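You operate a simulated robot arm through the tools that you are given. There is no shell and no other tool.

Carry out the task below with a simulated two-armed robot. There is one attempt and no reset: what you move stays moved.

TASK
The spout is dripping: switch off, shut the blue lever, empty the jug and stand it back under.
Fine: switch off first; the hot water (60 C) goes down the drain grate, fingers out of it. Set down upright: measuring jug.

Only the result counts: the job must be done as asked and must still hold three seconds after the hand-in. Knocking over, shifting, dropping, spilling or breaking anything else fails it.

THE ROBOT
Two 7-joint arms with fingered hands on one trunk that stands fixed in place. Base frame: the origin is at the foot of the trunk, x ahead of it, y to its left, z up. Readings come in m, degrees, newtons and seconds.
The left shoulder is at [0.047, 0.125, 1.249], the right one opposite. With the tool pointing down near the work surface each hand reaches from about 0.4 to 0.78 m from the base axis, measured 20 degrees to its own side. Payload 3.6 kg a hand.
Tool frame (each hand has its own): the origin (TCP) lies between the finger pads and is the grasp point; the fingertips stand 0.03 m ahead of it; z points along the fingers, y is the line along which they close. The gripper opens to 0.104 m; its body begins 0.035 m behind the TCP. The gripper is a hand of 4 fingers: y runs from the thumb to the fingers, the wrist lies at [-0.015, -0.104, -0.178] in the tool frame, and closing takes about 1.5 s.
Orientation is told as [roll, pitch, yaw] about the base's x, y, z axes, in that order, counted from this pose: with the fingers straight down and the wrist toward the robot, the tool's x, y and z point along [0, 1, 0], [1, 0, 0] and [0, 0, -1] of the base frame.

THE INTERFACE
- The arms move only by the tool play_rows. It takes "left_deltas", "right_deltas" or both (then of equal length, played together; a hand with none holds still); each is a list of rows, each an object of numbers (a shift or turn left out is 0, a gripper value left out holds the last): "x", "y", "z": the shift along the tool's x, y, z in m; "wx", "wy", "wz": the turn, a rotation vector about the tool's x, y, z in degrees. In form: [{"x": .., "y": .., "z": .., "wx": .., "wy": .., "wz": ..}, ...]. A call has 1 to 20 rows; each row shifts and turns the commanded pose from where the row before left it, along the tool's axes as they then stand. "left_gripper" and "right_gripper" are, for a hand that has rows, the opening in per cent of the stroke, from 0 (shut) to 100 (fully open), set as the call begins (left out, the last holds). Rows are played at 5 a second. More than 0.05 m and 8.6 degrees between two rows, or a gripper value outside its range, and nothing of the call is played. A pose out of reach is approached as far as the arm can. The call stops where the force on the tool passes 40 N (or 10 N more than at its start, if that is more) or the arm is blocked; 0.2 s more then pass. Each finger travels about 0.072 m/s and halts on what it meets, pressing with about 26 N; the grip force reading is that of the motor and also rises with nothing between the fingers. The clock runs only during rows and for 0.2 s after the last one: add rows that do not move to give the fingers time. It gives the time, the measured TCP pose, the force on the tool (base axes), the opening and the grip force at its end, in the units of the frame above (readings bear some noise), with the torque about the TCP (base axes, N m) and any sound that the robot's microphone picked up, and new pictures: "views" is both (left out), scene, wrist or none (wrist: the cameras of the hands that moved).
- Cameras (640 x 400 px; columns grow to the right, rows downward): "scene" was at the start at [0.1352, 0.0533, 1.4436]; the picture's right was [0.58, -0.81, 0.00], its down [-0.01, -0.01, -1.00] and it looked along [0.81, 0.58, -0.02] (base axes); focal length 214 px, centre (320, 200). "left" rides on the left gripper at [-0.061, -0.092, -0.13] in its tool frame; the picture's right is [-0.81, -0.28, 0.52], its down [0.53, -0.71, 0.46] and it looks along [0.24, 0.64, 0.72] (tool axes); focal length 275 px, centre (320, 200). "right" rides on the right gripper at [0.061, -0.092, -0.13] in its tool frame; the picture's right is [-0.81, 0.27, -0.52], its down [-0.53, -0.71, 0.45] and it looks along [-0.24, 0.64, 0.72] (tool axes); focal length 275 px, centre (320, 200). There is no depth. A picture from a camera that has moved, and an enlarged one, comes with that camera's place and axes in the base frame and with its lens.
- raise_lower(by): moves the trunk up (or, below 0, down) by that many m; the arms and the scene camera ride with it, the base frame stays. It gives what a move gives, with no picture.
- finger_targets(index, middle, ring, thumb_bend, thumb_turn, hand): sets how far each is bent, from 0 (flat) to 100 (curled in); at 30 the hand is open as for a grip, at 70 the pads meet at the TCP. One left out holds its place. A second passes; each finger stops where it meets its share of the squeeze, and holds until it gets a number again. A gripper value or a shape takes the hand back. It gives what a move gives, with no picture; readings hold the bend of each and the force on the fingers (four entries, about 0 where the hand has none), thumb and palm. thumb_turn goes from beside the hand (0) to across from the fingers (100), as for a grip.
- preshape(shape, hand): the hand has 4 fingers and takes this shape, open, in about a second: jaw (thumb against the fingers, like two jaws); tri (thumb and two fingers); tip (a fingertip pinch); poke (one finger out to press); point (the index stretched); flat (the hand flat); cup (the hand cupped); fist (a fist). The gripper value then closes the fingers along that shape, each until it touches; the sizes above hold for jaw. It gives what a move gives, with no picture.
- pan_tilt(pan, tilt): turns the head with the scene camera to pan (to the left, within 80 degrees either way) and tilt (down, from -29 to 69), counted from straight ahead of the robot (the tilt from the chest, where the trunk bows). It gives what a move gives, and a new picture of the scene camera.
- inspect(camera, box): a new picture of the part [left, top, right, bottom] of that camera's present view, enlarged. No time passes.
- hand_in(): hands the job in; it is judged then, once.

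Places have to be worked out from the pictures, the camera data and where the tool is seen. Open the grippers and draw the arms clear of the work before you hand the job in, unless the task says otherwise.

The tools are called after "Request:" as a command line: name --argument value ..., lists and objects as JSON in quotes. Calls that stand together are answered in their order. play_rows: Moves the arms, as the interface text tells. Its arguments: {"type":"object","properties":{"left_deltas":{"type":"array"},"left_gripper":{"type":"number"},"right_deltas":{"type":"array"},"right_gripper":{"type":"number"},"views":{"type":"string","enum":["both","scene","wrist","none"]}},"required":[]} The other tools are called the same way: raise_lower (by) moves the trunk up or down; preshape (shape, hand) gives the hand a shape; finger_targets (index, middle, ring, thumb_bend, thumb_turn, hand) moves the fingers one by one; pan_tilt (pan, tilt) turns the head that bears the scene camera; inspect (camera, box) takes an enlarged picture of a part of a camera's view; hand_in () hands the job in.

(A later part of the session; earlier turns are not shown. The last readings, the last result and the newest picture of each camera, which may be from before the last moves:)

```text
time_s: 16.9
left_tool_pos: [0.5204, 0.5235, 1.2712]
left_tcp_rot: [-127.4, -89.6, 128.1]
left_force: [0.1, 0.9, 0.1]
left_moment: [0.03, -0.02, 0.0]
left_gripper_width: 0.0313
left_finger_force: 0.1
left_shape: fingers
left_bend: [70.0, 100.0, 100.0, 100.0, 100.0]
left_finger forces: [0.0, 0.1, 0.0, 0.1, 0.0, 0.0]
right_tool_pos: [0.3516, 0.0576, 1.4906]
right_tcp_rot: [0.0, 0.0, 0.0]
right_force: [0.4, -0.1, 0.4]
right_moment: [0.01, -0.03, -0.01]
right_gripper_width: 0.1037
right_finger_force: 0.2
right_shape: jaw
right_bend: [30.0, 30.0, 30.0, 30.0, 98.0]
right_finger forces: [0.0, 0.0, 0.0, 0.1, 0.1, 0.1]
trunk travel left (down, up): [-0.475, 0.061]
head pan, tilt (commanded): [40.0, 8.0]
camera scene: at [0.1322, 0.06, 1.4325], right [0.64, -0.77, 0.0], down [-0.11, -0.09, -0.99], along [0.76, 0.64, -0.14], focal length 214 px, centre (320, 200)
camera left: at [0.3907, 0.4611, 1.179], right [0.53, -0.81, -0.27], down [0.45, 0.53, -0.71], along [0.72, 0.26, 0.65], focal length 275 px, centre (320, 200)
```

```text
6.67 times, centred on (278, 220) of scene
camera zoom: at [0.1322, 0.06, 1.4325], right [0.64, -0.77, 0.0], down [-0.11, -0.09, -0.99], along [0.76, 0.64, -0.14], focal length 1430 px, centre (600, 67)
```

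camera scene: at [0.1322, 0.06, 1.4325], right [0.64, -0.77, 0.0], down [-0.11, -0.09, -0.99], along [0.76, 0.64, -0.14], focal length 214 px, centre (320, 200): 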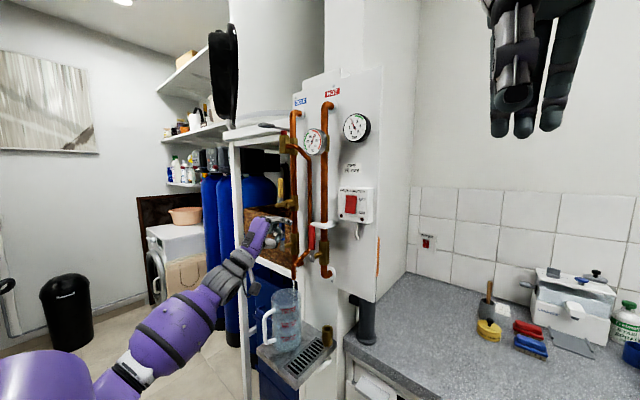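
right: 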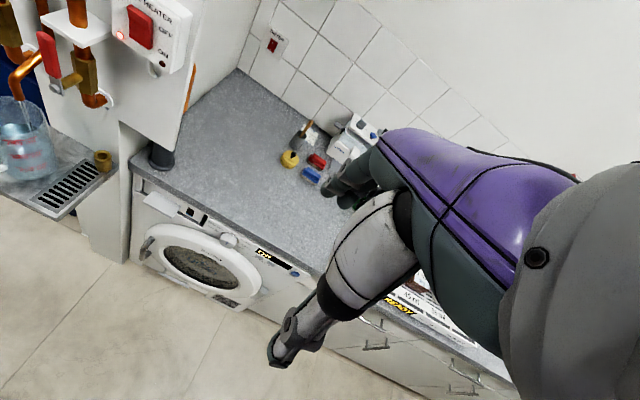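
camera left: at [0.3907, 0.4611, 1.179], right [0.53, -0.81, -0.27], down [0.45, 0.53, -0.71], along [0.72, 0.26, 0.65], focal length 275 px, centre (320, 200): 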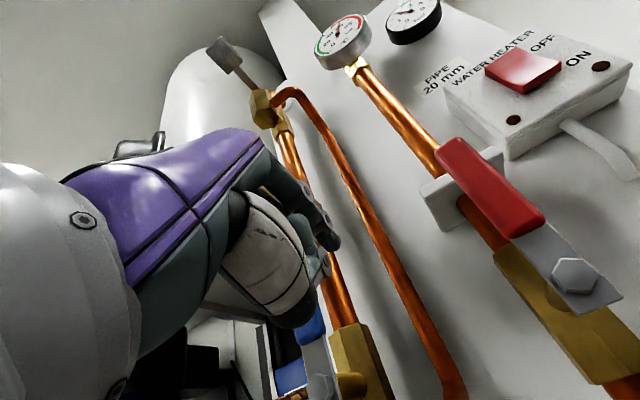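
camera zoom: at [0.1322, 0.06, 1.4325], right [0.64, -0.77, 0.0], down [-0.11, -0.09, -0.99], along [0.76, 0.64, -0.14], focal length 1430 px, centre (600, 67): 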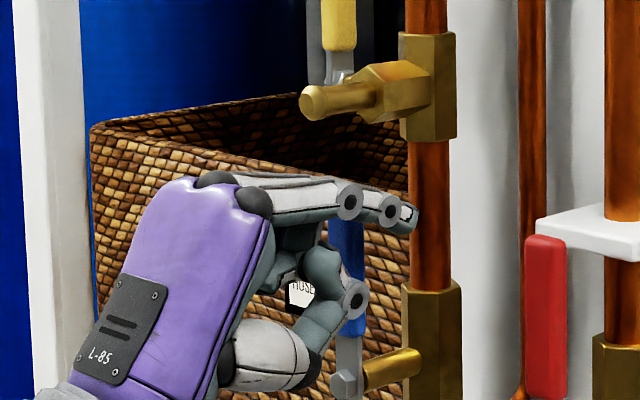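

The finger is now right of the lever. I push left along the arc for the first ~18° and watch the force.

Request:
play_rows --left_deltas '[{"x": 0.0065}, {"x": 0.007, "y": -0.001}, {"x": 0.01, "y": 0.001}, {"x": 0.0095, "y": 0.001}, {"x": 0.005, "y": -0.0005}, {}]'

Request:
inspect --camera "scene" --box '[230, 190, 326, 250]'

```text
time_s: 18.4
left_tool_pos: [0.52, 0.5627, 1.2715]
left_tcp_rot: [-118.9, -89.7, 119.5]
left_force: [0.1, -1.1, -0.2]
left_moment: [-0.01, -0.02, -0.01]
left_gripper_width: 0.0315
left_finger_force: 0.6
left_shape: fingers
left_bend: [70.0, 100.0, 100.0, 100.0, 100.0]
left_finger forces: [0.9, 0.1, 0.0, 0.1, 0.1, 0.0]
right_tool_pos: [0.3506, 0.0584, 1.4911]
right_tcp_rot: [0.0, 0.0, 0.0]
right_force: [0.6, 0.5, -0.2]
right_moment: [-0.03, 0.0, -0.03]
right_gripper_width: 0.1036
right_finger_force: 0.1
right_shape: jaw
right_bend: [30.0, 30.0, 30.0, 30.0, 98.0]
right_finger forces: [0.0, 0.0, 0.0, 0.0, 0.0, 0.0]
trunk travel left (down, up): [-0.475, 0.061]
head pan, tilt (commanded): [40.0, 8.0]
camera scene: at [0.1329, 0.0599, 1.4324], right [0.64, -0.77, 0.0], down [-0.11, -0.09, -0.99], along [0.76, 0.64, -0.14], focal length 214 px, centre (320, 200)
camera left: at [0.3896, 0.4995, 1.1794], right [0.53, -0.81, -0.27], down [0.45, 0.53, -0.71], along [0.72, 0.26, 0.65], focal length 275 px, centre (320, 200)
```

scene: 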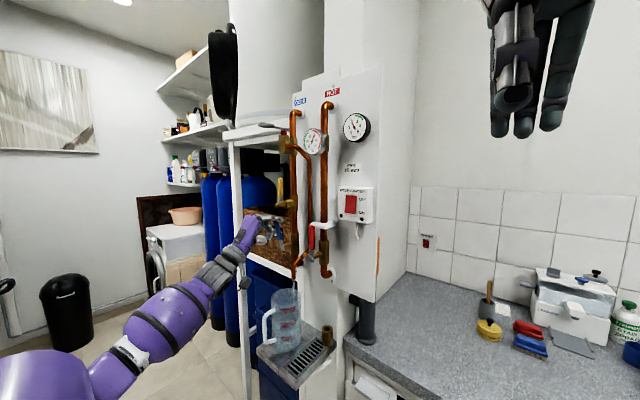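
left: 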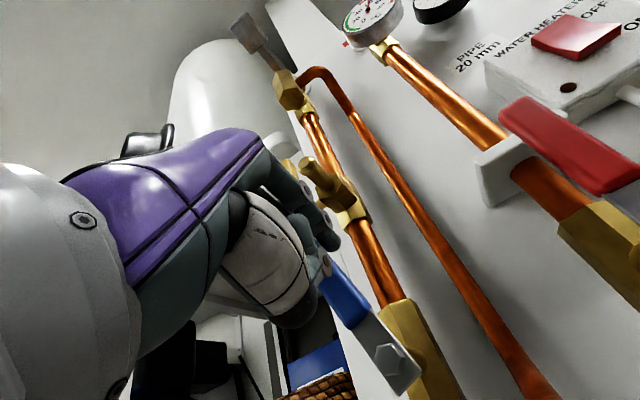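

```text
6.67 times, centred on (278, 220) of scene
camera zoom: at [0.1329, 0.0599, 1.4324], right [0.64, -0.77, 0.0], down [-0.11, -0.09, -0.99], along [0.76, 0.64, -0.14], focal length 1430 px, centre (600, 67)
```

zoom: 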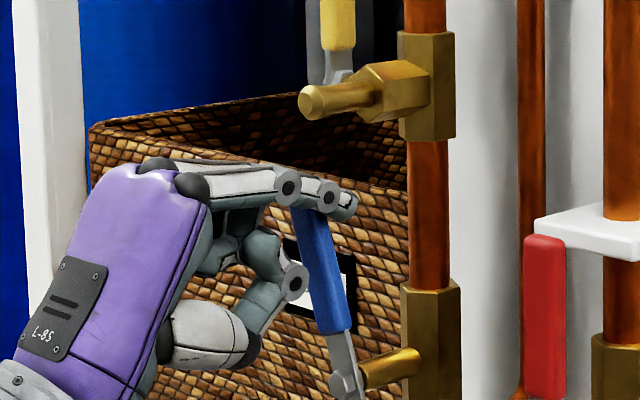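

The lever swings left easily (about 20° now). I continue along the arc to the horizontal position and gently into its stop.

Request:
play_rows --left_deltas '[{"x": 0.0128, "y": -0.0026}, {"x": 0.0122, "y": -0.0045}, {"x": 0.0113, "y": -0.0065}, {"x": 0.0099, "y": -0.0084}, {"x": 0.0083, "y": -0.01}, {"x": 0.0064, "y": -0.0113}, {"x": 0.0044, "y": -0.0122}, {"x": 0.0014, "y": -0.0064}, {}]'

Request:
inspect --camera "scene" --box '[230, 200, 326, 260]'

```text
time_s: 20.4
left_tool_pos: [0.5204, 0.6283, 1.2077]
left_tcp_rot: [-115.5, -89.7, 116.4]
left_force: [1.4, 0.2, 0.4]
left_moment: [-0.03, -0.04, 0.02]
left_gripper_width: 0.0334
left_finger_force: 1.2
left_shape: fingers
left_bend: [68.0, 100.0, 100.0, 100.0, 100.0]
left_finger forces: [1.6, 0.1, 0.0, 0.0, 0.0, 0.0]
right_tool_pos: [0.3518, 0.0578, 1.4896]
right_tcp_rot: [0.2, -0.1, -0.1]
right_force: [0.1, -0.4, 0.0]
right_moment: [-0.01, -0.02, 0.0]
right_gripper_width: 0.1037
right_finger_force: 0.0
right_shape: jaw
right_bend: [30.0, 30.0, 30.0, 30.0, 98.0]
right_finger forces: [0.1, 0.0, 0.0, 0.0, 0.0, 0.1]
trunk travel left (down, up): [-0.475, 0.061]
head pan, tilt (commanded): [40.0, 8.0]
camera scene: at [0.1328, 0.0599, 1.4324], right [0.64, -0.77, 0.0], down [-0.11, -0.09, -0.99], along [0.76, 0.64, -0.14], focal length 214 px, centre (320, 200)
camera left: at [0.3899, 0.5647, 1.1157], right [0.53, -0.81, -0.27], down [0.45, 0.53, -0.72], along [0.72, 0.26, 0.65], focal length 275 px, centre (320, 200)
```

scene: 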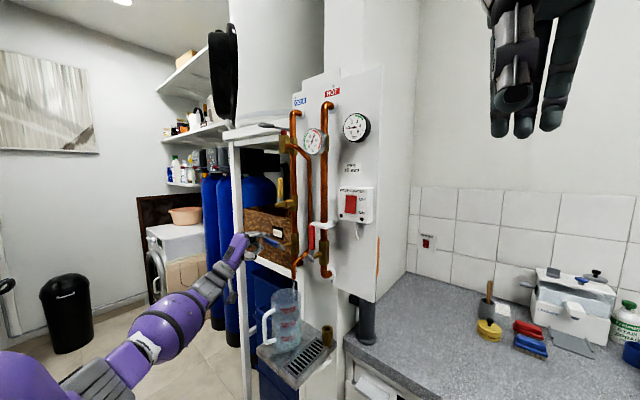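
left: 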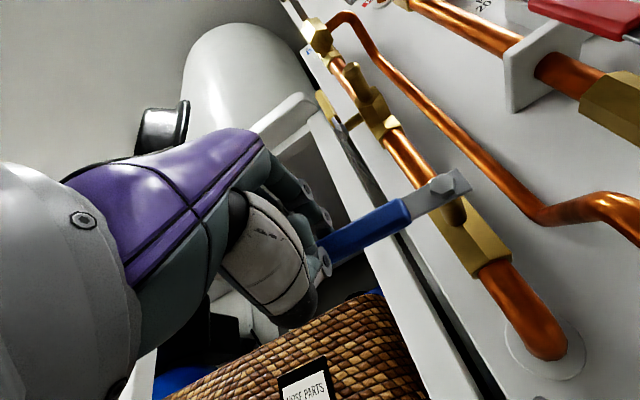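

```text
6.67 times, centred on (278, 230) of scene
camera zoom: at [0.1328, 0.0599, 1.4324], right [0.64, -0.77, 0.0], down [-0.11, -0.09, -0.99], along [0.76, 0.64, -0.14], focal length 1430 px, centre (600, 0)
```

zoom: 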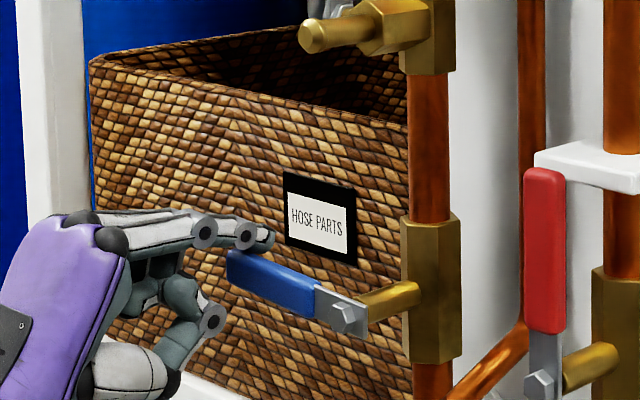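

The lever is almost horizontal with hardly any force on it. I check the spout's stream and the lever angle before pressing further.

Request:
inspect --camera "scene" --box '[250, 250, 346, 310]'

Request:
inspect --camera "left" --box '[300, 130, 540, 280]'

```text
6.67 times, centred on (298, 280) of scene
camera zoom: at [0.1328, 0.0599, 1.4324], right [0.64, -0.77, 0.0], down [-0.11, -0.09, -0.99], along [0.76, 0.64, -0.14], focal length 1430 px, centre (467, -333)
```

zoom: 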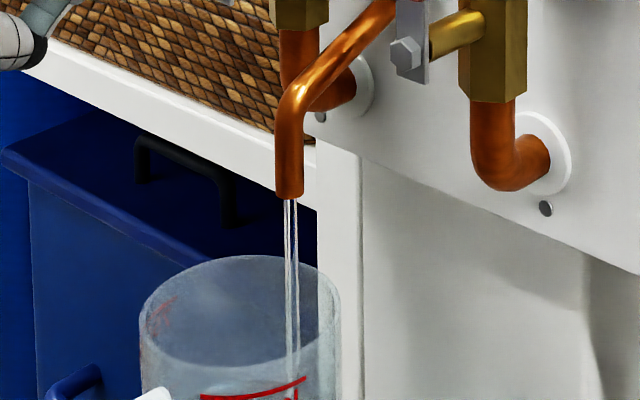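

```text
2.67 times, centred on (420, 205) of left
camera zoom: at [0.3899, 0.5647, 1.1157], right [0.53, -0.81, -0.27], down [0.45, 0.53, -0.72], along [0.72, 0.26, 0.65], focal length 734 px, centre (53, 187)
```

zoom: 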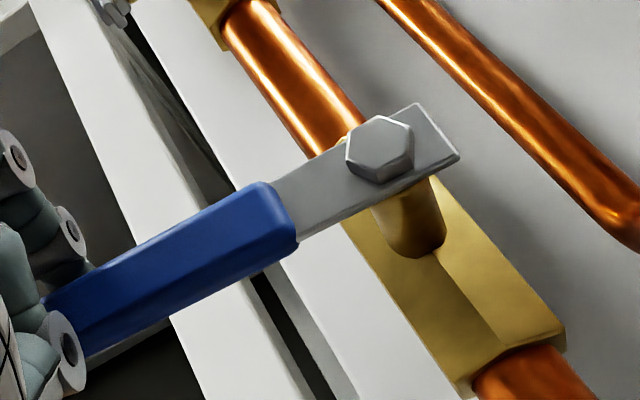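

The stream still runs and no stop has been felt, so I press the lever a few millimetres further down until it meets its stop.

Request:
play_rows --left_deltas '[{"y": -0.004}, {"y": -0.004}, {"y": -0.004}, {}]' --views "wrist"

Request:
inspect --camera "scene" --box '[230, 200, 326, 260]'

Request:
inspect --camera "scene" --box '[250, 250, 346, 310]'

```text
time_s: 21.4
left_tool_pos: [0.5191, 0.6277, 1.197]
left_tcp_rot: [-131.4, -89.6, 132.1]
left_force: [1.1, 1.0, 6.0]
left_moment: [-0.03, -0.12, 0.05]
left_gripper_width: 0.0355
left_finger_force: 2.8
left_shape: fingers
left_bend: [64.0, 100.0, 100.0, 100.0, 100.0]
left_finger forces: [5.4, 0.1, 0.1, 0.0, 0.0, 0.1]
right_tool_pos: [0.3501, 0.0579, 1.4908]
right_tcp_rot: [0.1, 0.0, 0.0]
right_force: [-0.5, -0.3, -0.1]
right_moment: [0.04, 0.03, 0.01]
right_gripper_width: 0.1037
right_finger_force: 0.2
right_shape: jaw
right_bend: [30.0, 30.0, 30.0, 30.0, 98.0]
right_finger forces: [0.1, 0.0, 0.1, 0.0, 0.0, 0.0]
trunk travel left (down, up): [-0.475, 0.061]
head pan, tilt (commanded): [40.0, 8.0]
camera left: at [0.3895, 0.5651, 1.1055], right [0.53, -0.81, -0.27], down [0.45, 0.53, -0.71], along [0.72, 0.26, 0.65], focal length 275 px, centre (320, 200)
```

left: 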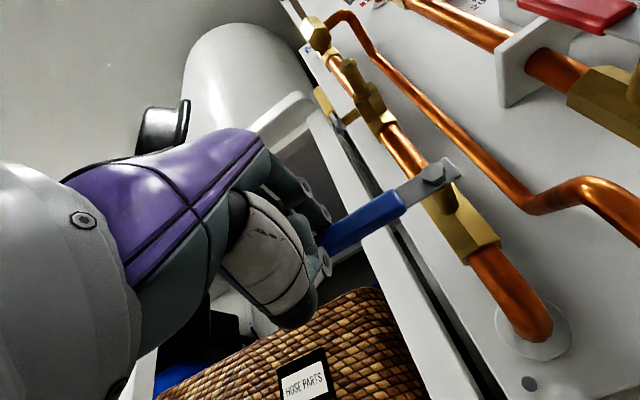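

```text
6.67 times, centred on (278, 230) of scene
camera zoom: at [0.1323, 0.0598, 1.4325], right [0.64, -0.77, 0.0], down [-0.11, -0.09, -0.99], along [0.76, 0.64, -0.14], focal length 1430 px, centre (600, 0)
```

zoom: 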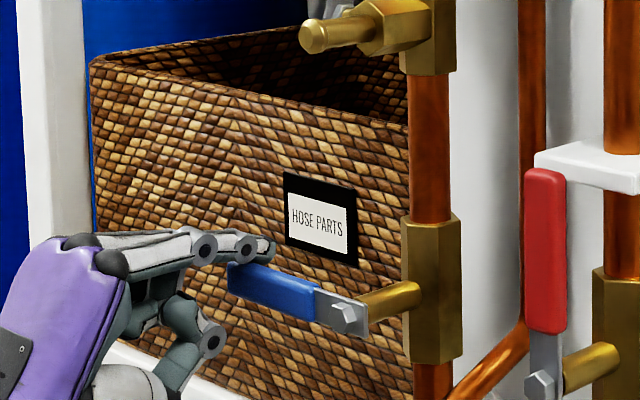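

```text
6.67 times, centred on (298, 280) of scene
camera zoom: at [0.1323, 0.0598, 1.4325], right [0.64, -0.77, 0.0], down [-0.11, -0.09, -0.99], along [0.76, 0.64, -0.14], focal length 1430 px, centre (467, -333)
```

zoom: 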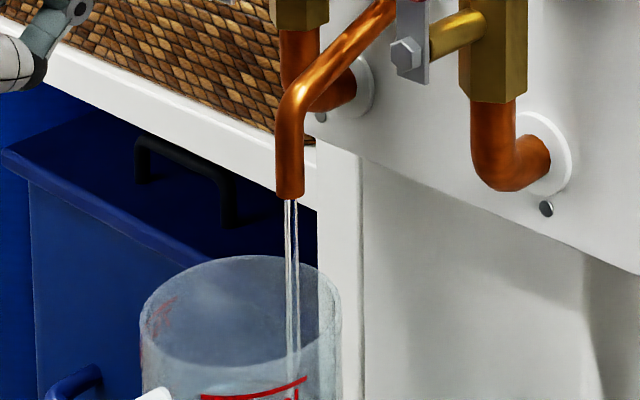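

The lever moved to level and the force has risen to ~6 N. I press another 8 mm to see whether it is really at its stop.

Request:
play_rows --left_deltas '[{"y": -0.004}, {"y": -0.004}, {}, {}]' --views "none"

Request:
inspect --camera "scene" --box '[230, 200, 326, 260]'

Request:
inspect --camera "scene" --box '[250, 250, 346, 310]'

```text
time_s: 22.4
left_tool_pos: [0.5174, 0.6279, 1.189]
left_tcp_rot: [-135.2, -89.5, 135.9]
left_force: [-0.1, 2.0, 10.7]
left_moment: [-0.14, -0.24, 0.09]
left_gripper_width: 0.0394
left_finger_force: 5.1
left_shape: fingers
left_bend: [58.0, 100.0, 100.0, 100.0, 100.0]
left_finger forces: [10.5, 0.0, 0.0, 0.0, 0.0, 0.1]
right_tool_pos: [0.3495, 0.0588, 1.4904]
right_tcp_rot: [0.1, 0.0, 0.0]
right_force: [-0.7, -0.2, 0.0]
right_moment: [0.01, -0.02, 0.02]
right_gripper_width: 0.1039
right_finger_force: 0.1
right_shape: jaw
right_bend: [30.0, 30.0, 30.0, 30.0, 98.0]
right_finger forces: [0.0, 0.0, 0.0, 0.1, 0.0, 0.0]
trunk travel left (down, up): [-0.475, 0.061]
head pan, tilt (commanded): [40.0, 8.0]
```

```text
6.67 times, centred on (278, 230) of scene
camera zoom: at [0.1316, 0.0594, 1.4326], right [0.64, -0.77, 0.0], down [-0.11, -0.09, -0.99], along [0.76, 0.64, -0.14], focal length 1430 px, centre (600, 0)
```

zoom: 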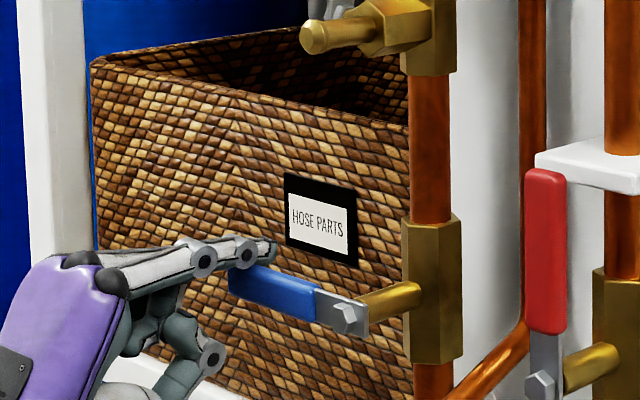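

```text
6.67 times, centred on (298, 280) of scene
camera zoom: at [0.1316, 0.0594, 1.4326], right [0.64, -0.77, 0.0], down [-0.11, -0.09, -0.99], along [0.76, 0.64, -0.14], focal length 1430 px, centre (467, -333)
```

zoom: 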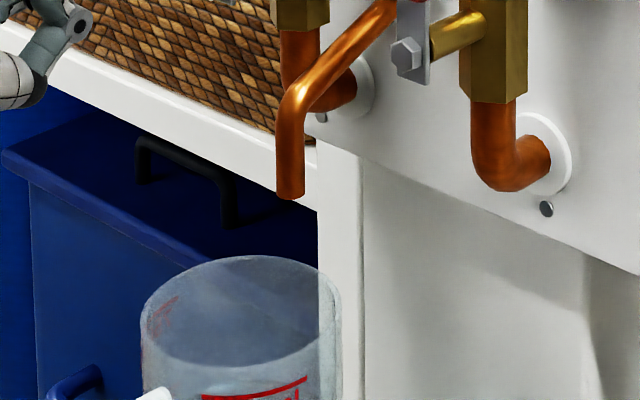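

The stream has stopped and the lever holds level against its stop: the blue valve is shut. I lift the finger off the lever and draw the hand straight back.

Request:
play_rows --left_deltas '[{"y": 0.015}, {"y": 0.02}, {"z": -0.04}, {"z": -0.04}, {"z": -0.04}, {"z": -0.03}, {}]'

Request:
inspect --camera "scene" --box '[230, 200, 326, 260]'

Request:
inspect --camera "scene" --box '[240, 270, 368, 350]'

```text
time_s: 23.9
left_tool_pos: [0.3647, 0.6266, 1.2207]
left_tcp_rot: [-115.0, -89.6, 115.8]
left_force: [0.8, 0.3, 0.5]
left_moment: [-0.02, -0.01, -0.01]
left_gripper_width: 0.0315
left_finger_force: 0.0
left_shape: fingers
left_bend: [70.0, 100.0, 100.0, 100.0, 100.0]
left_finger forces: [0.0, 0.0, 0.0, 0.1, 0.1, 0.0]
right_tool_pos: [0.3509, 0.0577, 1.4901]
right_tcp_rot: [0.0, -0.1, 0.0]
right_force: [-0.5, 0.3, -0.4]
right_moment: [-0.01, 0.01, -0.01]
right_gripper_width: 0.1038
right_finger_force: 0.0
right_shape: jaw
right_bend: [30.0, 30.0, 30.0, 30.0, 98.0]
right_finger forces: [0.0, 0.0, 0.0, 0.0, 0.0, 0.0]
trunk travel left (down, up): [-0.475, 0.061]
head pan, tilt (commanded): [40.0, 8.0]
camera scene: at [0.133, 0.0601, 1.4323], right [0.64, -0.77, 0.0], down [-0.11, -0.09, -0.99], along [0.76, 0.64, -0.14], focal length 214 px, centre (320, 200)
camera left: at [0.2354, 0.5632, 1.1287], right [0.53, -0.81, -0.27], down [0.45, 0.53, -0.72], along [0.72, 0.26, 0.65], focal length 275 px, centre (320, 200)
```

scene: 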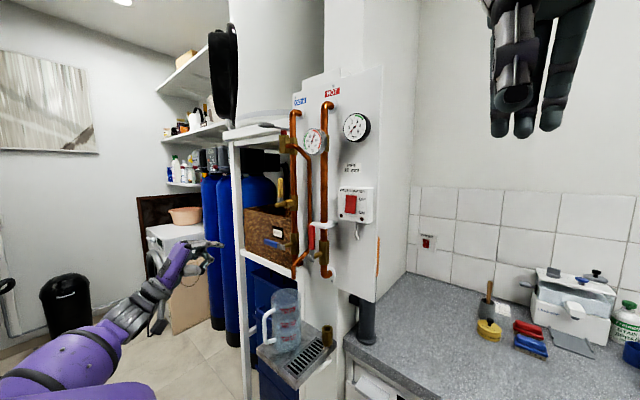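
left: 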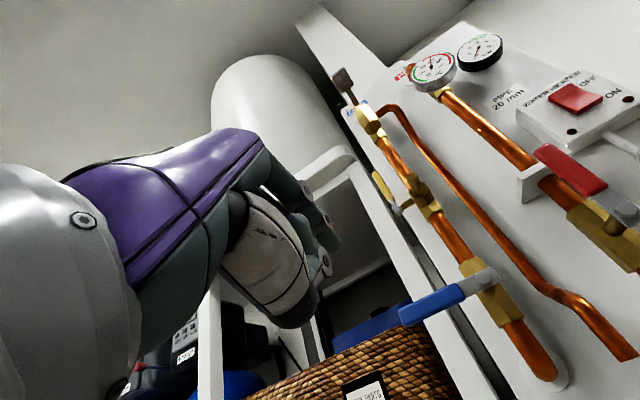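

```text
6.67 times, centred on (278, 230) of scene
camera zoom: at [0.133, 0.0601, 1.4323], right [0.64, -0.77, 0.0], down [-0.11, -0.09, -0.99], along [0.76, 0.64, -0.14], focal length 1430 px, centre (600, 0)
```

zoom: 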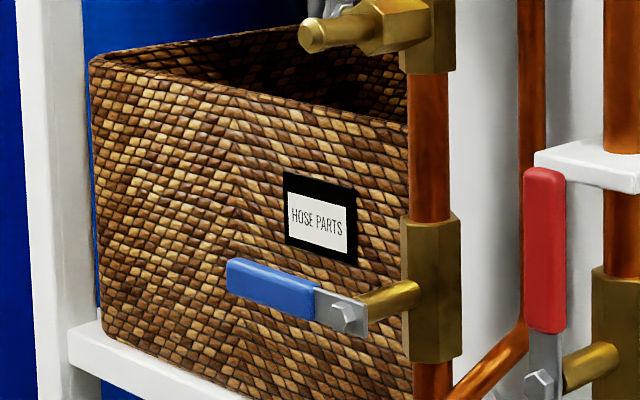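

```text
5.00 times, centred on (304, 310) of scene
camera zoom: at [0.133, 0.0601, 1.4323], right [0.64, -0.77, 0.0], down [-0.11, -0.09, -0.99], along [0.76, 0.64, -0.14], focal length 1072 px, centre (400, -350)
```

zoom: 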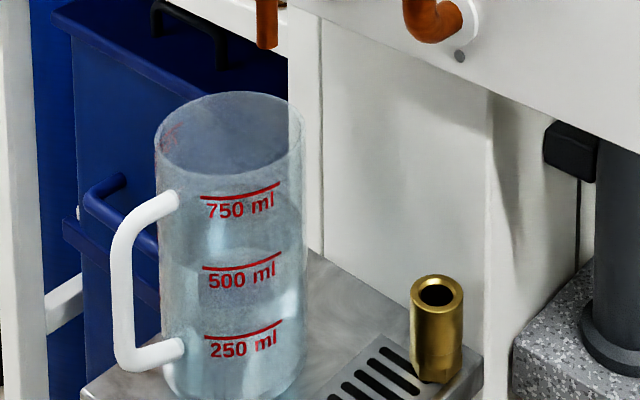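

Blue lever closed and staying level; spout no longer runs. Now the jug: I reshape the left hand to an open jaw and roll it so that thumb and fingers lie left/right (thumb on the right side), ready to take the handle from the front.

Request:
preshape --shape "jaw" --hand "left"

Request:
play_rows --left_deltas '[{"wz": -8.2}, {"wz": -8.2}, {"wz": -8.2}, {"wz": -8.2}, {"wz": -8.2}, {"wz": -8.2}, {"wz": -8.2}, {"wz": -8.2}, {"wz": -8.2}, {"wz": -8.2}, {"wz": -8.0}, {}]'

```text
time_s: 24.9
left_tool_pos: [0.3656, 0.6262, 1.22]
left_tcp_rot: [-118.6, -89.6, 119.2]
left_force: [-1.5, 0.5, 1.4]
left_moment: [0.0, -0.03, 0.01]
left_gripper_width: 0.1039
left_finger_force: 0.1
left_shape: jaw
left_bend: [30.0, 30.0, 30.0, 30.0, 98.0]
left_finger forces: [0.0, 0.0, 0.1, 0.1, 0.1, 0.1]
right_tool_pos: [0.3496, 0.0574, 1.4917]
right_tcp_rot: [0.1, 0.0, 0.0]
right_force: [-0.6, 0.4, 0.2]
right_moment: [-0.02, -0.03, -0.02]
right_gripper_width: 0.1036
right_finger_force: 0.0
right_shape: jaw
right_bend: [30.0, 30.0, 30.0, 30.0, 98.0]
right_finger forces: [0.1, 0.0, 0.0, 0.0, 0.0, 0.1]
trunk travel left (down, up): [-0.475, 0.061]
head pan, tilt (commanded): [40.0, 8.0]
```

```text
time_s: 27.4
left_tool_pos: [0.369, 0.627, 1.2231]
left_tcp_rot: [-90.1, 0.5, 90.7]
left_force: [-0.1, 0.5, 0.5]
left_moment: [0.0, -0.02, -0.02]
left_gripper_width: 0.1039
left_finger_force: 0.1
left_shape: jaw
left_bend: [30.0, 30.0, 30.0, 30.0, 98.0]
left_finger forces: [0.0, 0.1, 0.0, 0.1, 0.0, 0.1]
right_tool_pos: [0.35, 0.0589, 1.4909]
right_tcp_rot: [0.0, 0.0, 0.0]
right_force: [0.0, -0.1, -0.1]
right_moment: [0.0, 0.02, -0.01]
right_gripper_width: 0.1039
right_finger_force: 0.0
right_shape: jaw
right_bend: [30.0, 30.0, 30.0, 30.0, 98.0]
right_finger forces: [0.0, 0.0, 0.0, 0.1, 0.0, 0.0]
trunk travel left (down, up): [-0.475, 0.061]
head pan, tilt (commanded): [40.0, 8.0]
camera scene: at [0.1326, 0.0601, 1.4324], right [0.64, -0.77, 0.0], down [-0.11, -0.09, -0.99], along [0.76, 0.64, -0.14], focal length 214 px, centre (320, 200)
camera left: at [0.239, 0.5338, 1.2841], right [0.52, -0.26, 0.81], down [0.47, -0.71, -0.53], along [0.72, 0.65, -0.25], focal length 275 px, centre (320, 200)
```

scene: 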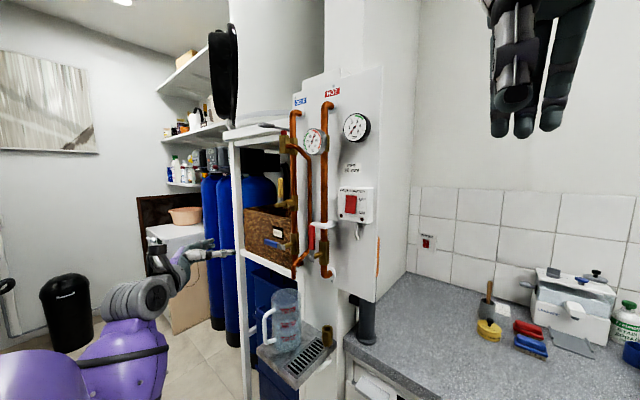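
left: 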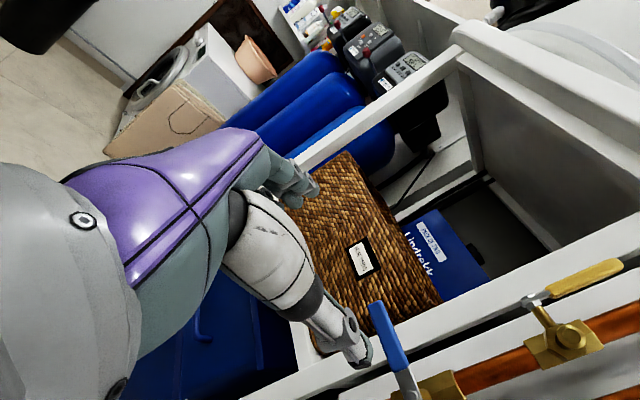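

The rolled pose is reachable. I lower the trunk 0.2 m so the hand comes to handle height with the shoulder closer, everything below being free space.

Request:
raise_lower --by -0.2

Request:
play_rows --left_deltas '[{"y": -0.03, "z": -0.02}, {"y": -0.03, "z": -0.01}, {"y": -0.024}, {}]'

```text
time_s: 29.6
left_tool_pos: [0.3685, 0.6266, 1.0227]
left_tcp_rot: [-90.2, 0.3, 90.7]
left_force: [-1.0, -0.7, 0.6]
left_moment: [0.04, -0.02, -0.01]
left_gripper_width: 0.104
left_finger_force: 0.1
left_shape: jaw
left_bend: [30.0, 30.0, 30.0, 30.0, 98.0]
left_finger forces: [0.0, 0.0, 0.0, 0.0, 0.0, 0.0]
right_tool_pos: [0.4188, 0.0598, 1.2375]
right_tcp_rot: [-0.1, 10.4, 0.0]
right_force: [0.3, 0.2, 1.3]
right_moment: [-0.01, -0.01, 0.06]
right_gripper_width: 0.1037
right_finger_force: 0.2
right_shape: jaw
right_bend: [30.0, 30.0, 30.0, 30.0, 98.0]
right_finger forces: [0.0, 0.0, 0.1, 0.1, 0.1, 0.0]
trunk travel left (down, up): [-0.275, 0.261]
head pan, tilt (commanded): [40.0, 8.0]
```

```text
time_s: 30.6
left_tool_pos: [0.3403, 0.5439, 1.0222]
left_tcp_rot: [-90.1, 0.4, 90.7]
left_force: [0.2, 0.4, -0.9]
left_moment: [0.0, -0.03, -0.01]
left_gripper_width: 0.1042
left_finger_force: 0.0
left_shape: jaw
left_bend: [30.0, 30.0, 30.0, 30.0, 98.0]
left_finger forces: [0.0, 0.0, 0.0, 0.0, 0.0, 0.0]
right_tool_pos: [0.4192, 0.0586, 1.2383]
right_tcp_rot: [0.0, 10.4, 0.0]
right_force: [-0.7, -0.2, 0.2]
right_moment: [0.01, -0.03, -0.01]
right_gripper_width: 0.104
right_finger_force: 0.1
right_shape: jaw
right_bend: [30.0, 30.0, 30.0, 30.0, 98.0]
right_finger forces: [0.0, 0.0, 0.1, 0.1, 0.1, 0.0]
trunk travel left (down, up): [-0.275, 0.261]
head pan, tilt (commanded): [40.0, 8.0]
camera scene: at [0.1954, 0.0601, 1.2235], right [0.64, -0.77, 0.0], down [-0.11, -0.09, -0.99], along [0.76, 0.64, -0.14], focal length 214 px, centre (320, 200)
camera left: at [0.2106, 0.4506, 1.0835], right [0.52, -0.26, 0.81], down [0.47, -0.71, -0.53], along [0.72, 0.65, -0.25], focal length 275 px, centre (320, 200)
```

scene: 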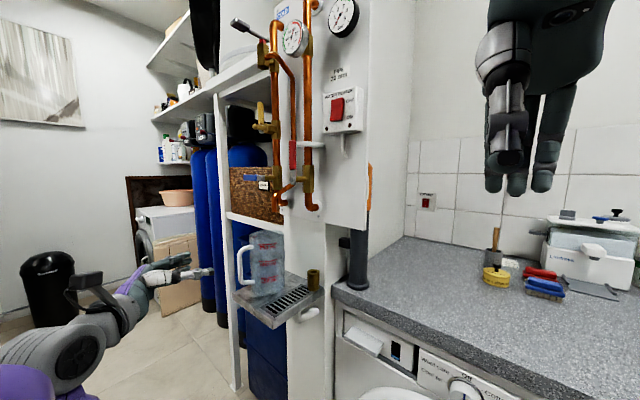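
left: 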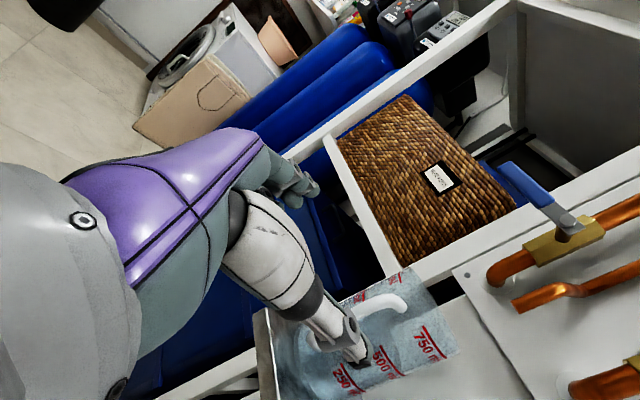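

The jug and its handle are in both views now. I zoom in on both to fix the handle bar's place.

Request:
inspect --camera "left" --box '[240, 240, 496, 400]'

Request:
inspect --camera "scene" --box '[200, 215, 328, 295]'

Request:
inspect --camera "scene" --box '[210, 255, 338, 335]'

```text
2.50 times, centred on (368, 320) of left
camera zoom: at [0.2106, 0.4506, 1.0835], right [0.52, -0.26, 0.81], down [0.47, -0.71, -0.53], along [0.72, 0.65, -0.25], focal length 688 px, centre (200, -100)
```

zoom: 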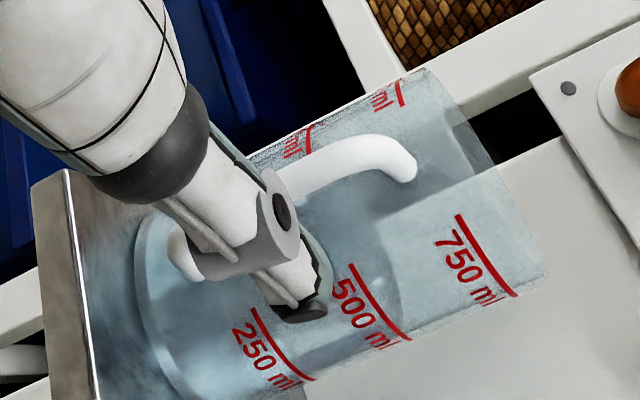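

```text
5.00 times, centred on (264, 255) of scene
camera zoom: at [0.1954, 0.0601, 1.2235], right [0.64, -0.77, 0.0], down [-0.11, -0.09, -0.99], along [0.76, 0.64, -0.14], focal length 1072 px, centre (600, -75)
```

zoom: 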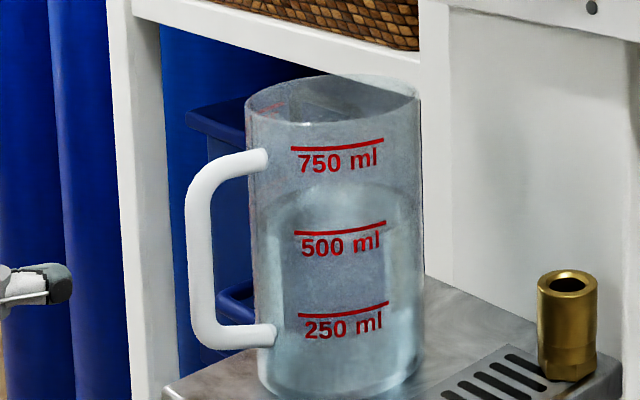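

```text
5.00 times, centred on (274, 295) of scene
camera zoom: at [0.1954, 0.0601, 1.2235], right [0.64, -0.77, 0.0], down [-0.11, -0.09, -0.99], along [0.76, 0.64, -0.14], focal length 1072 px, centre (550, -275)
```

zoom: 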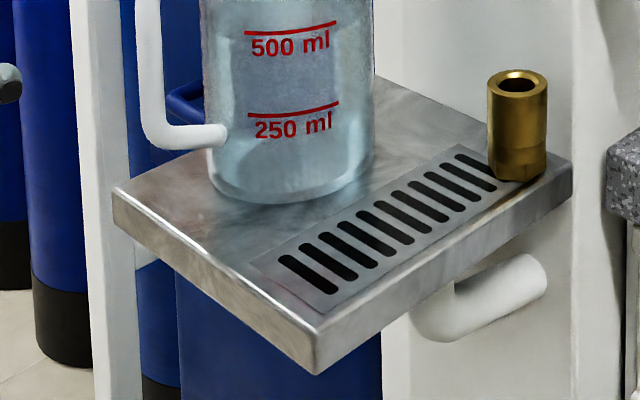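

Top attach of the handle matches in both views at (0.487, 0.528, 1.030), so the handle points almost straight at the robot with its bar near (0.451, 0.531), z≈0.955–1.02. I check how the open fingers and thumb sit relative to the TCP.

Request:
inspect --camera "scene" --box '[110, 235, 238, 315]'

Request:
inspect --camera "left" --box '[200, 120, 440, 270]'

```text
5.00 times, centred on (174, 275) of scene
camera zoom: at [0.1954, 0.0601, 1.2235], right [0.64, -0.77, 0.0], down [-0.11, -0.09, -0.99], along [0.76, 0.64, -0.14], focal length 1072 px, centre (1050, -175)
```

zoom: 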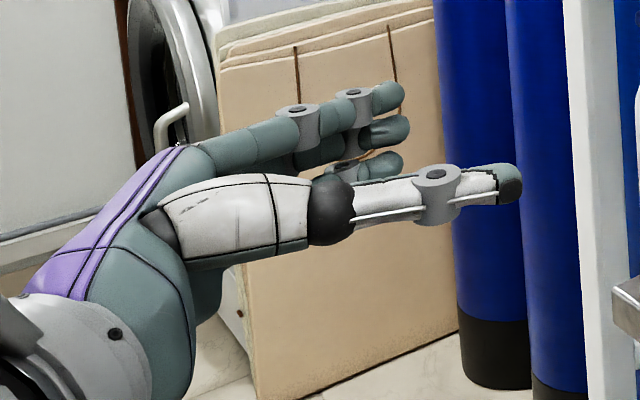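

```text
2.67 times, centred on (320, 195) of left
camera zoom: at [0.2106, 0.4506, 1.0835], right [0.52, -0.26, 0.81], down [0.47, -0.71, -0.53], along [0.72, 0.65, -0.25], focal length 734 px, centre (320, 213)
```

zoom: 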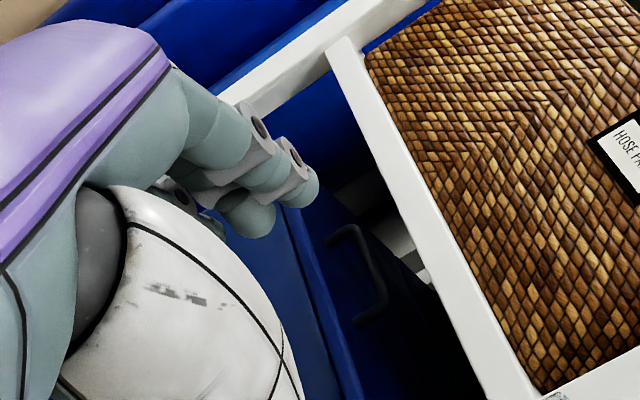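

Fingers sit at TCP heights +8, −8, −23 mm and the thumb at −4 mm, tips ~3 cm ahead. I yaw ~5° to line up with the handle, drop to z≈1.003, and approach to ~3.5 cm short of the final place for a check.

Request:
play_rows --left_deltas '[{"wx": 5.5}, {"x": 0.0095, "y": -0.002}, {"x": 0.0095, "y": -0.002}, {"z": 0.025}, {"z": 0.025}, {"z": 0.022}, {}]'

Request:
inspect --camera "scene" --box '[180, 215, 308, 295]'

Request:
inspect --camera "left" --box '[240, 160, 560, 360]'

```text
time_s: 32.2
left_tool_pos: [0.4121, 0.5335, 1.0029]
left_tcp_rot: [-90.1, 0.4, 85.2]
left_force: [-0.6, 0.0, 0.0]
left_moment: [0.01, -0.01, 0.0]
left_gripper_width: 0.1037
left_finger_force: 0.1
left_shape: jaw
left_bend: [30.0, 30.0, 30.0, 30.0, 98.0]
left_finger forces: [0.0, 0.0, 0.0, 0.0, 0.0, 0.0]
right_tool_pos: [0.4193, 0.0585, 1.238]
right_tcp_rot: [-0.1, 10.4, 0.0]
right_force: [0.7, 0.5, -1.1]
right_moment: [0.0, 0.0, 0.03]
right_gripper_width: 0.1036
right_finger_force: 0.1
right_shape: jaw
right_bend: [30.0, 30.0, 30.0, 30.0, 98.0]
right_finger forces: [0.1, 0.1, 0.0, 0.0, 0.1, 0.0]
trunk travel left (down, up): [-0.275, 0.261]
head pan, tilt (commanded): [40.0, 8.0]
camera scene: at [0.1953, 0.06, 1.2236], right [0.64, -0.77, 0.0], down [-0.11, -0.09, -0.99], along [0.76, 0.64, -0.14], focal length 214 px, centre (320, 200)
camera left: at [0.274, 0.4537, 1.0642], right [0.49, -0.31, 0.81], down [0.4, -0.75, -0.53], along [0.78, 0.58, -0.24], focal length 275 px, centre (320, 200)
```

scene: 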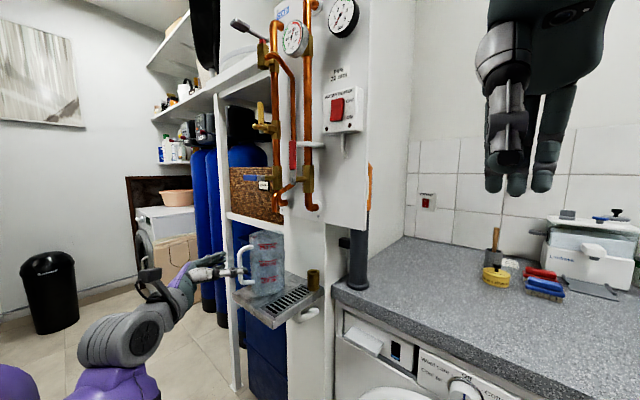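
left: 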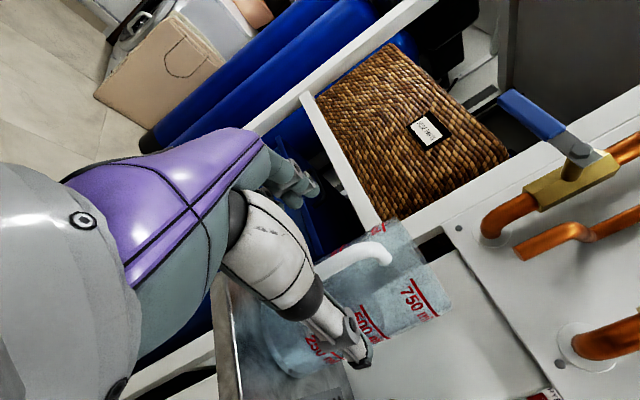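

```text
5.00 times, centred on (244, 255) of scene
camera zoom: at [0.1953, 0.06, 1.2236], right [0.64, -0.77, 0.0], down [-0.11, -0.09, -0.99], along [0.76, 0.64, -0.14], focal length 1072 px, centre (700, -75)
```

zoom: 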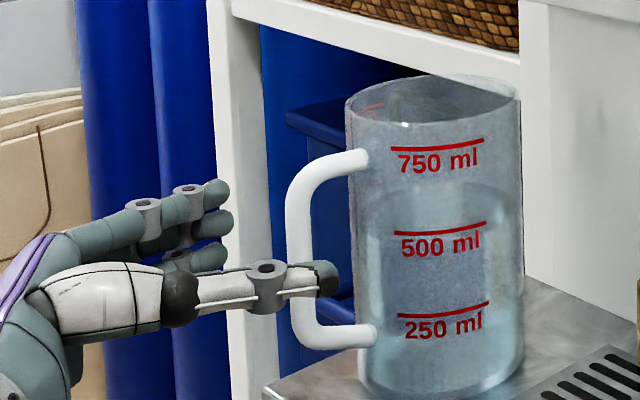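

```text
2.00 times, centred on (400, 260) of left
camera zoom: at [0.274, 0.4537, 1.0642], right [0.49, -0.31, 0.81], down [0.4, -0.75, -0.53], along [0.78, 0.58, -0.24], focal length 551 px, centre (160, 80)
```

zoom: 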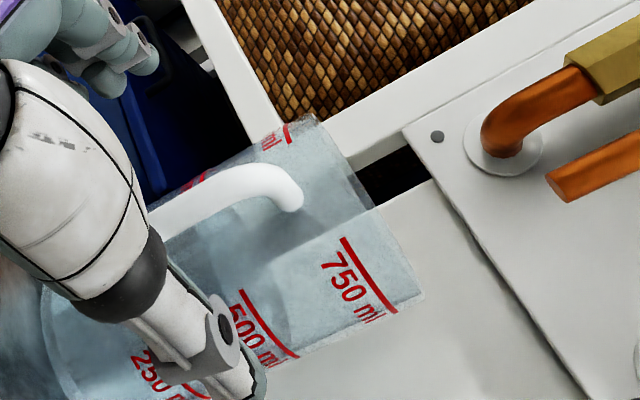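

Both views agree: bar at (0.451, 0.530), straight ahead of the hand. I advance the last 35 mm.

Request:
play_rows --left_deltas '[{"z": 0.012}, {"z": 0.012}, {"z": 0.011}, {}]'

Request:
inspect --camera "scene" --box '[190, 215, 318, 295]'

Request:
inspect --camera "left" --box '[220, 130, 540, 330]'

```text
time_s: 33.2
left_tool_pos: [0.4461, 0.5298, 1.0033]
left_tcp_rot: [-90.2, 0.3, 85.2]
left_force: [0.0, 0.1, 0.5]
left_moment: [-0.01, 0.02, -0.02]
left_gripper_width: 0.104
left_finger_force: 0.0
left_shape: jaw
left_bend: [30.0, 30.0, 30.0, 30.0, 98.0]
left_finger forces: [0.0, 0.1, 0.1, 0.1, 0.0, 0.0]
right_tool_pos: [0.4191, 0.0596, 1.238]
right_tcp_rot: [0.1, 10.5, 0.0]
right_force: [-0.8, 0.0, 0.8]
right_moment: [0.0, -0.02, -0.05]
right_gripper_width: 0.1037
right_finger_force: 0.0
right_shape: jaw
right_bend: [30.0, 30.0, 30.0, 30.0, 98.0]
right_finger forces: [0.0, 0.1, 0.0, 0.0, 0.1, 0.0]
trunk travel left (down, up): [-0.275, 0.261]
head pan, tilt (commanded): [40.0, 8.0]
camera scene: at [0.1953, 0.06, 1.2235], right [0.64, -0.77, 0.0], down [-0.11, -0.09, -0.99], along [0.76, 0.64, -0.14], focal length 214 px, centre (320, 200)
camera left: at [0.3084, 0.4491, 1.0654], right [0.49, -0.31, 0.81], down [0.4, -0.75, -0.53], along [0.78, 0.58, -0.24], focal length 275 px, centre (320, 200)
```

scene: 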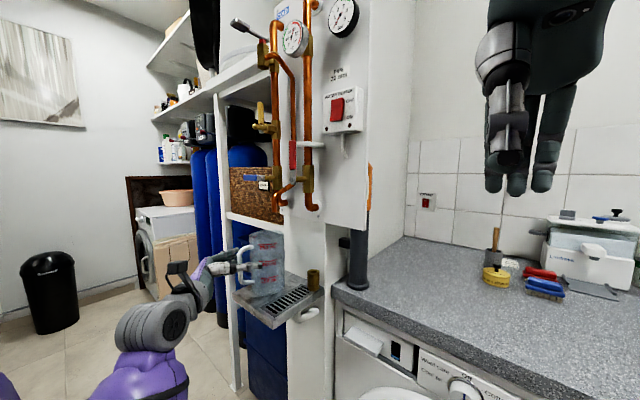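
left: 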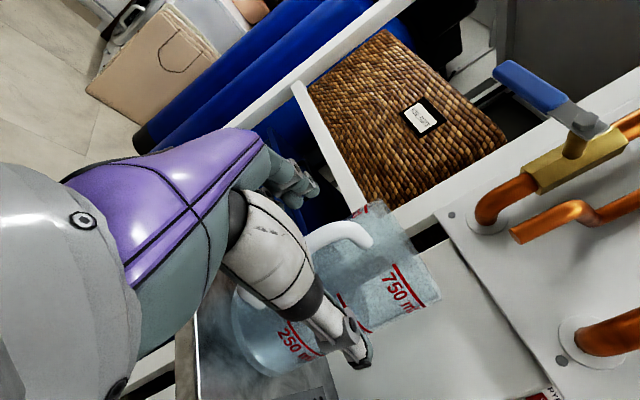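

```text
5.00 times, centred on (254, 255) of scene
camera zoom: at [0.1953, 0.06, 1.2235], right [0.64, -0.77, 0.0], down [-0.11, -0.09, -0.99], along [0.76, 0.64, -0.14], focal length 1072 px, centre (650, -75)
```

zoom: 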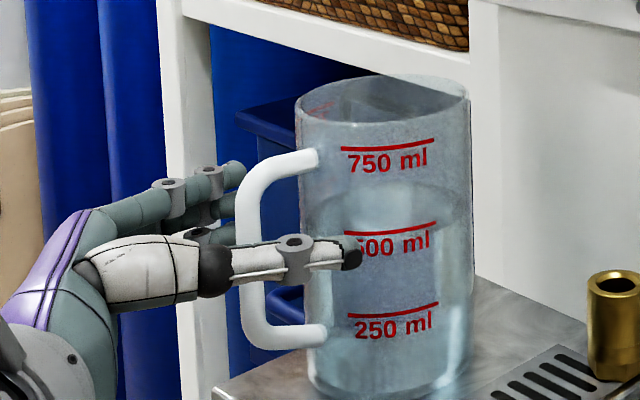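

```text
2.00 times, centred on (380, 230) of left
camera zoom: at [0.3084, 0.4491, 1.0654], right [0.49, -0.31, 0.81], down [0.4, -0.75, -0.53], along [0.78, 0.58, -0.24], focal length 551 px, centre (200, 140)
```

zoom: 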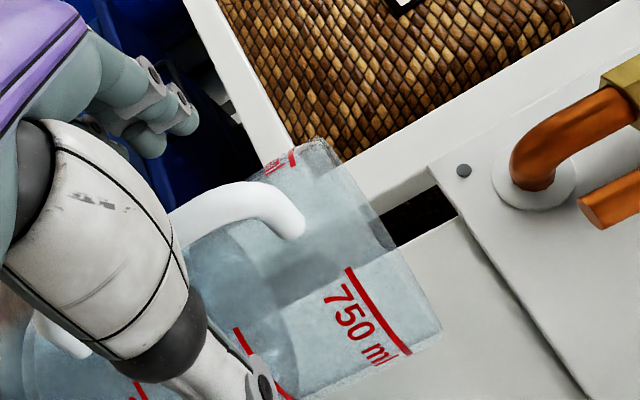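

The bar lies between thumb and fingers as planned. I close the hand on it and give the fingers two seconds.

Request:
play_rows --left_deltas '[{}, {}, {}, {}, {}, {}, {}, {}, {}, {}]' --left_gripper 0

Request:
inspect --camera "scene" --box '[190, 215, 318, 295]'

Request:
inspect --camera "left" --box '[220, 130, 540, 330]'

```text
time_s: 35.4
left_tool_pos: [0.4464, 0.5296, 1.0031]
left_tcp_rot: [-90.2, 0.2, 85.2]
left_force: [0.2, 0.5, 1.0]
left_moment: [0.0, -0.04, 0.0]
left_gripper_width: 0.0
left_finger_force: 26.7
left_shape: jaw
left_bend: [70.0, 70.0, 70.0, 68.0, 100.0]
left_finger forces: [4.5, 0.1, 2.3, 0.0, 1.5, 0.0]
right_tool_pos: [0.4196, 0.0584, 1.2371]
right_tcp_rot: [-0.1, 10.3, 0.0]
right_force: [-0.6, -0.6, 0.7]
right_moment: [0.0, -0.03, 0.0]
right_gripper_width: 0.1037
right_finger_force: 0.1
right_shape: jaw
right_bend: [30.0, 30.0, 30.0, 30.0, 98.0]
right_finger forces: [0.1, 0.0, 0.1, 0.1, 0.0, 0.0]
trunk travel left (down, up): [-0.275, 0.261]
head pan, tilt (commanded): [40.0, 8.0]
camera scene: at [0.1954, 0.06, 1.2235], right [0.64, -0.77, 0.0], down [-0.11, -0.09, -0.99], along [0.76, 0.64, -0.14], focal length 214 px, centre (320, 200)
camera left: at [0.3082, 0.4491, 1.0654], right [0.49, -0.31, 0.81], down [0.4, -0.75, -0.53], along [0.78, 0.58, -0.24], focal length 275 px, centre (320, 200)
```

scene: 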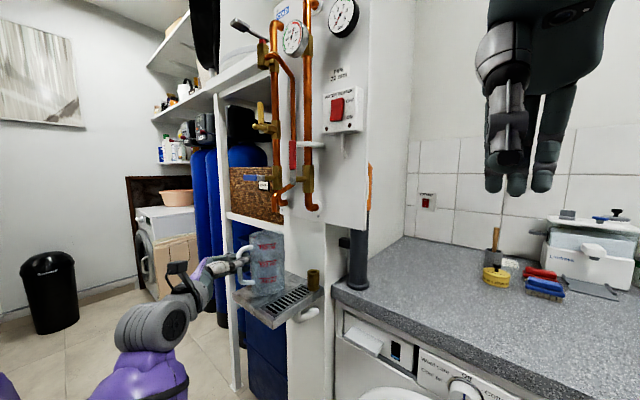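
left: 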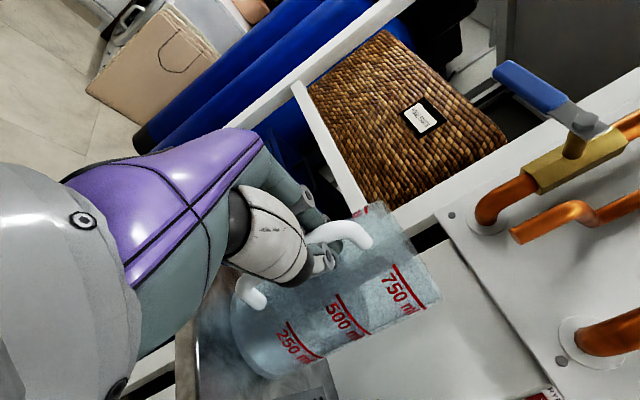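

```text
5.00 times, centred on (254, 255) of scene
camera zoom: at [0.1954, 0.06, 1.2235], right [0.64, -0.77, 0.0], down [-0.11, -0.09, -0.99], along [0.76, 0.64, -0.14], focal length 1072 px, centre (650, -75)
```

zoom: 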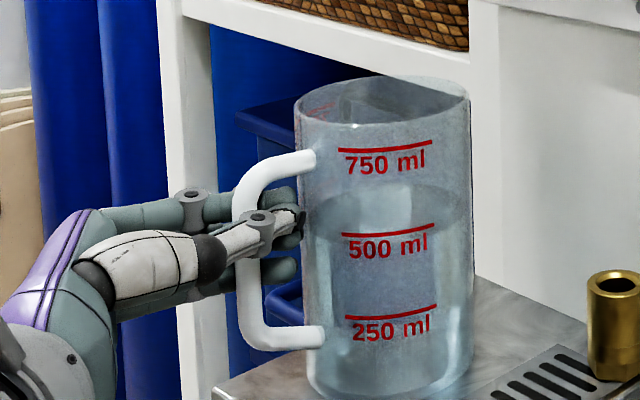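

```text
2.00 times, centred on (380, 230) of left
camera zoom: at [0.3082, 0.4491, 1.0654], right [0.49, -0.31, 0.81], down [0.4, -0.75, -0.53], along [0.78, 0.58, -0.24], focal length 551 px, centre (200, 140)
```

zoom: 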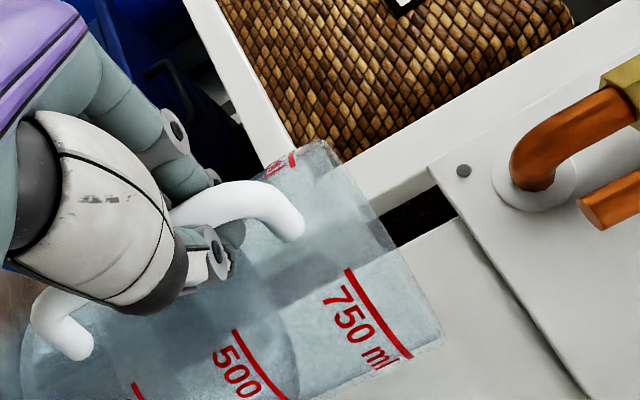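

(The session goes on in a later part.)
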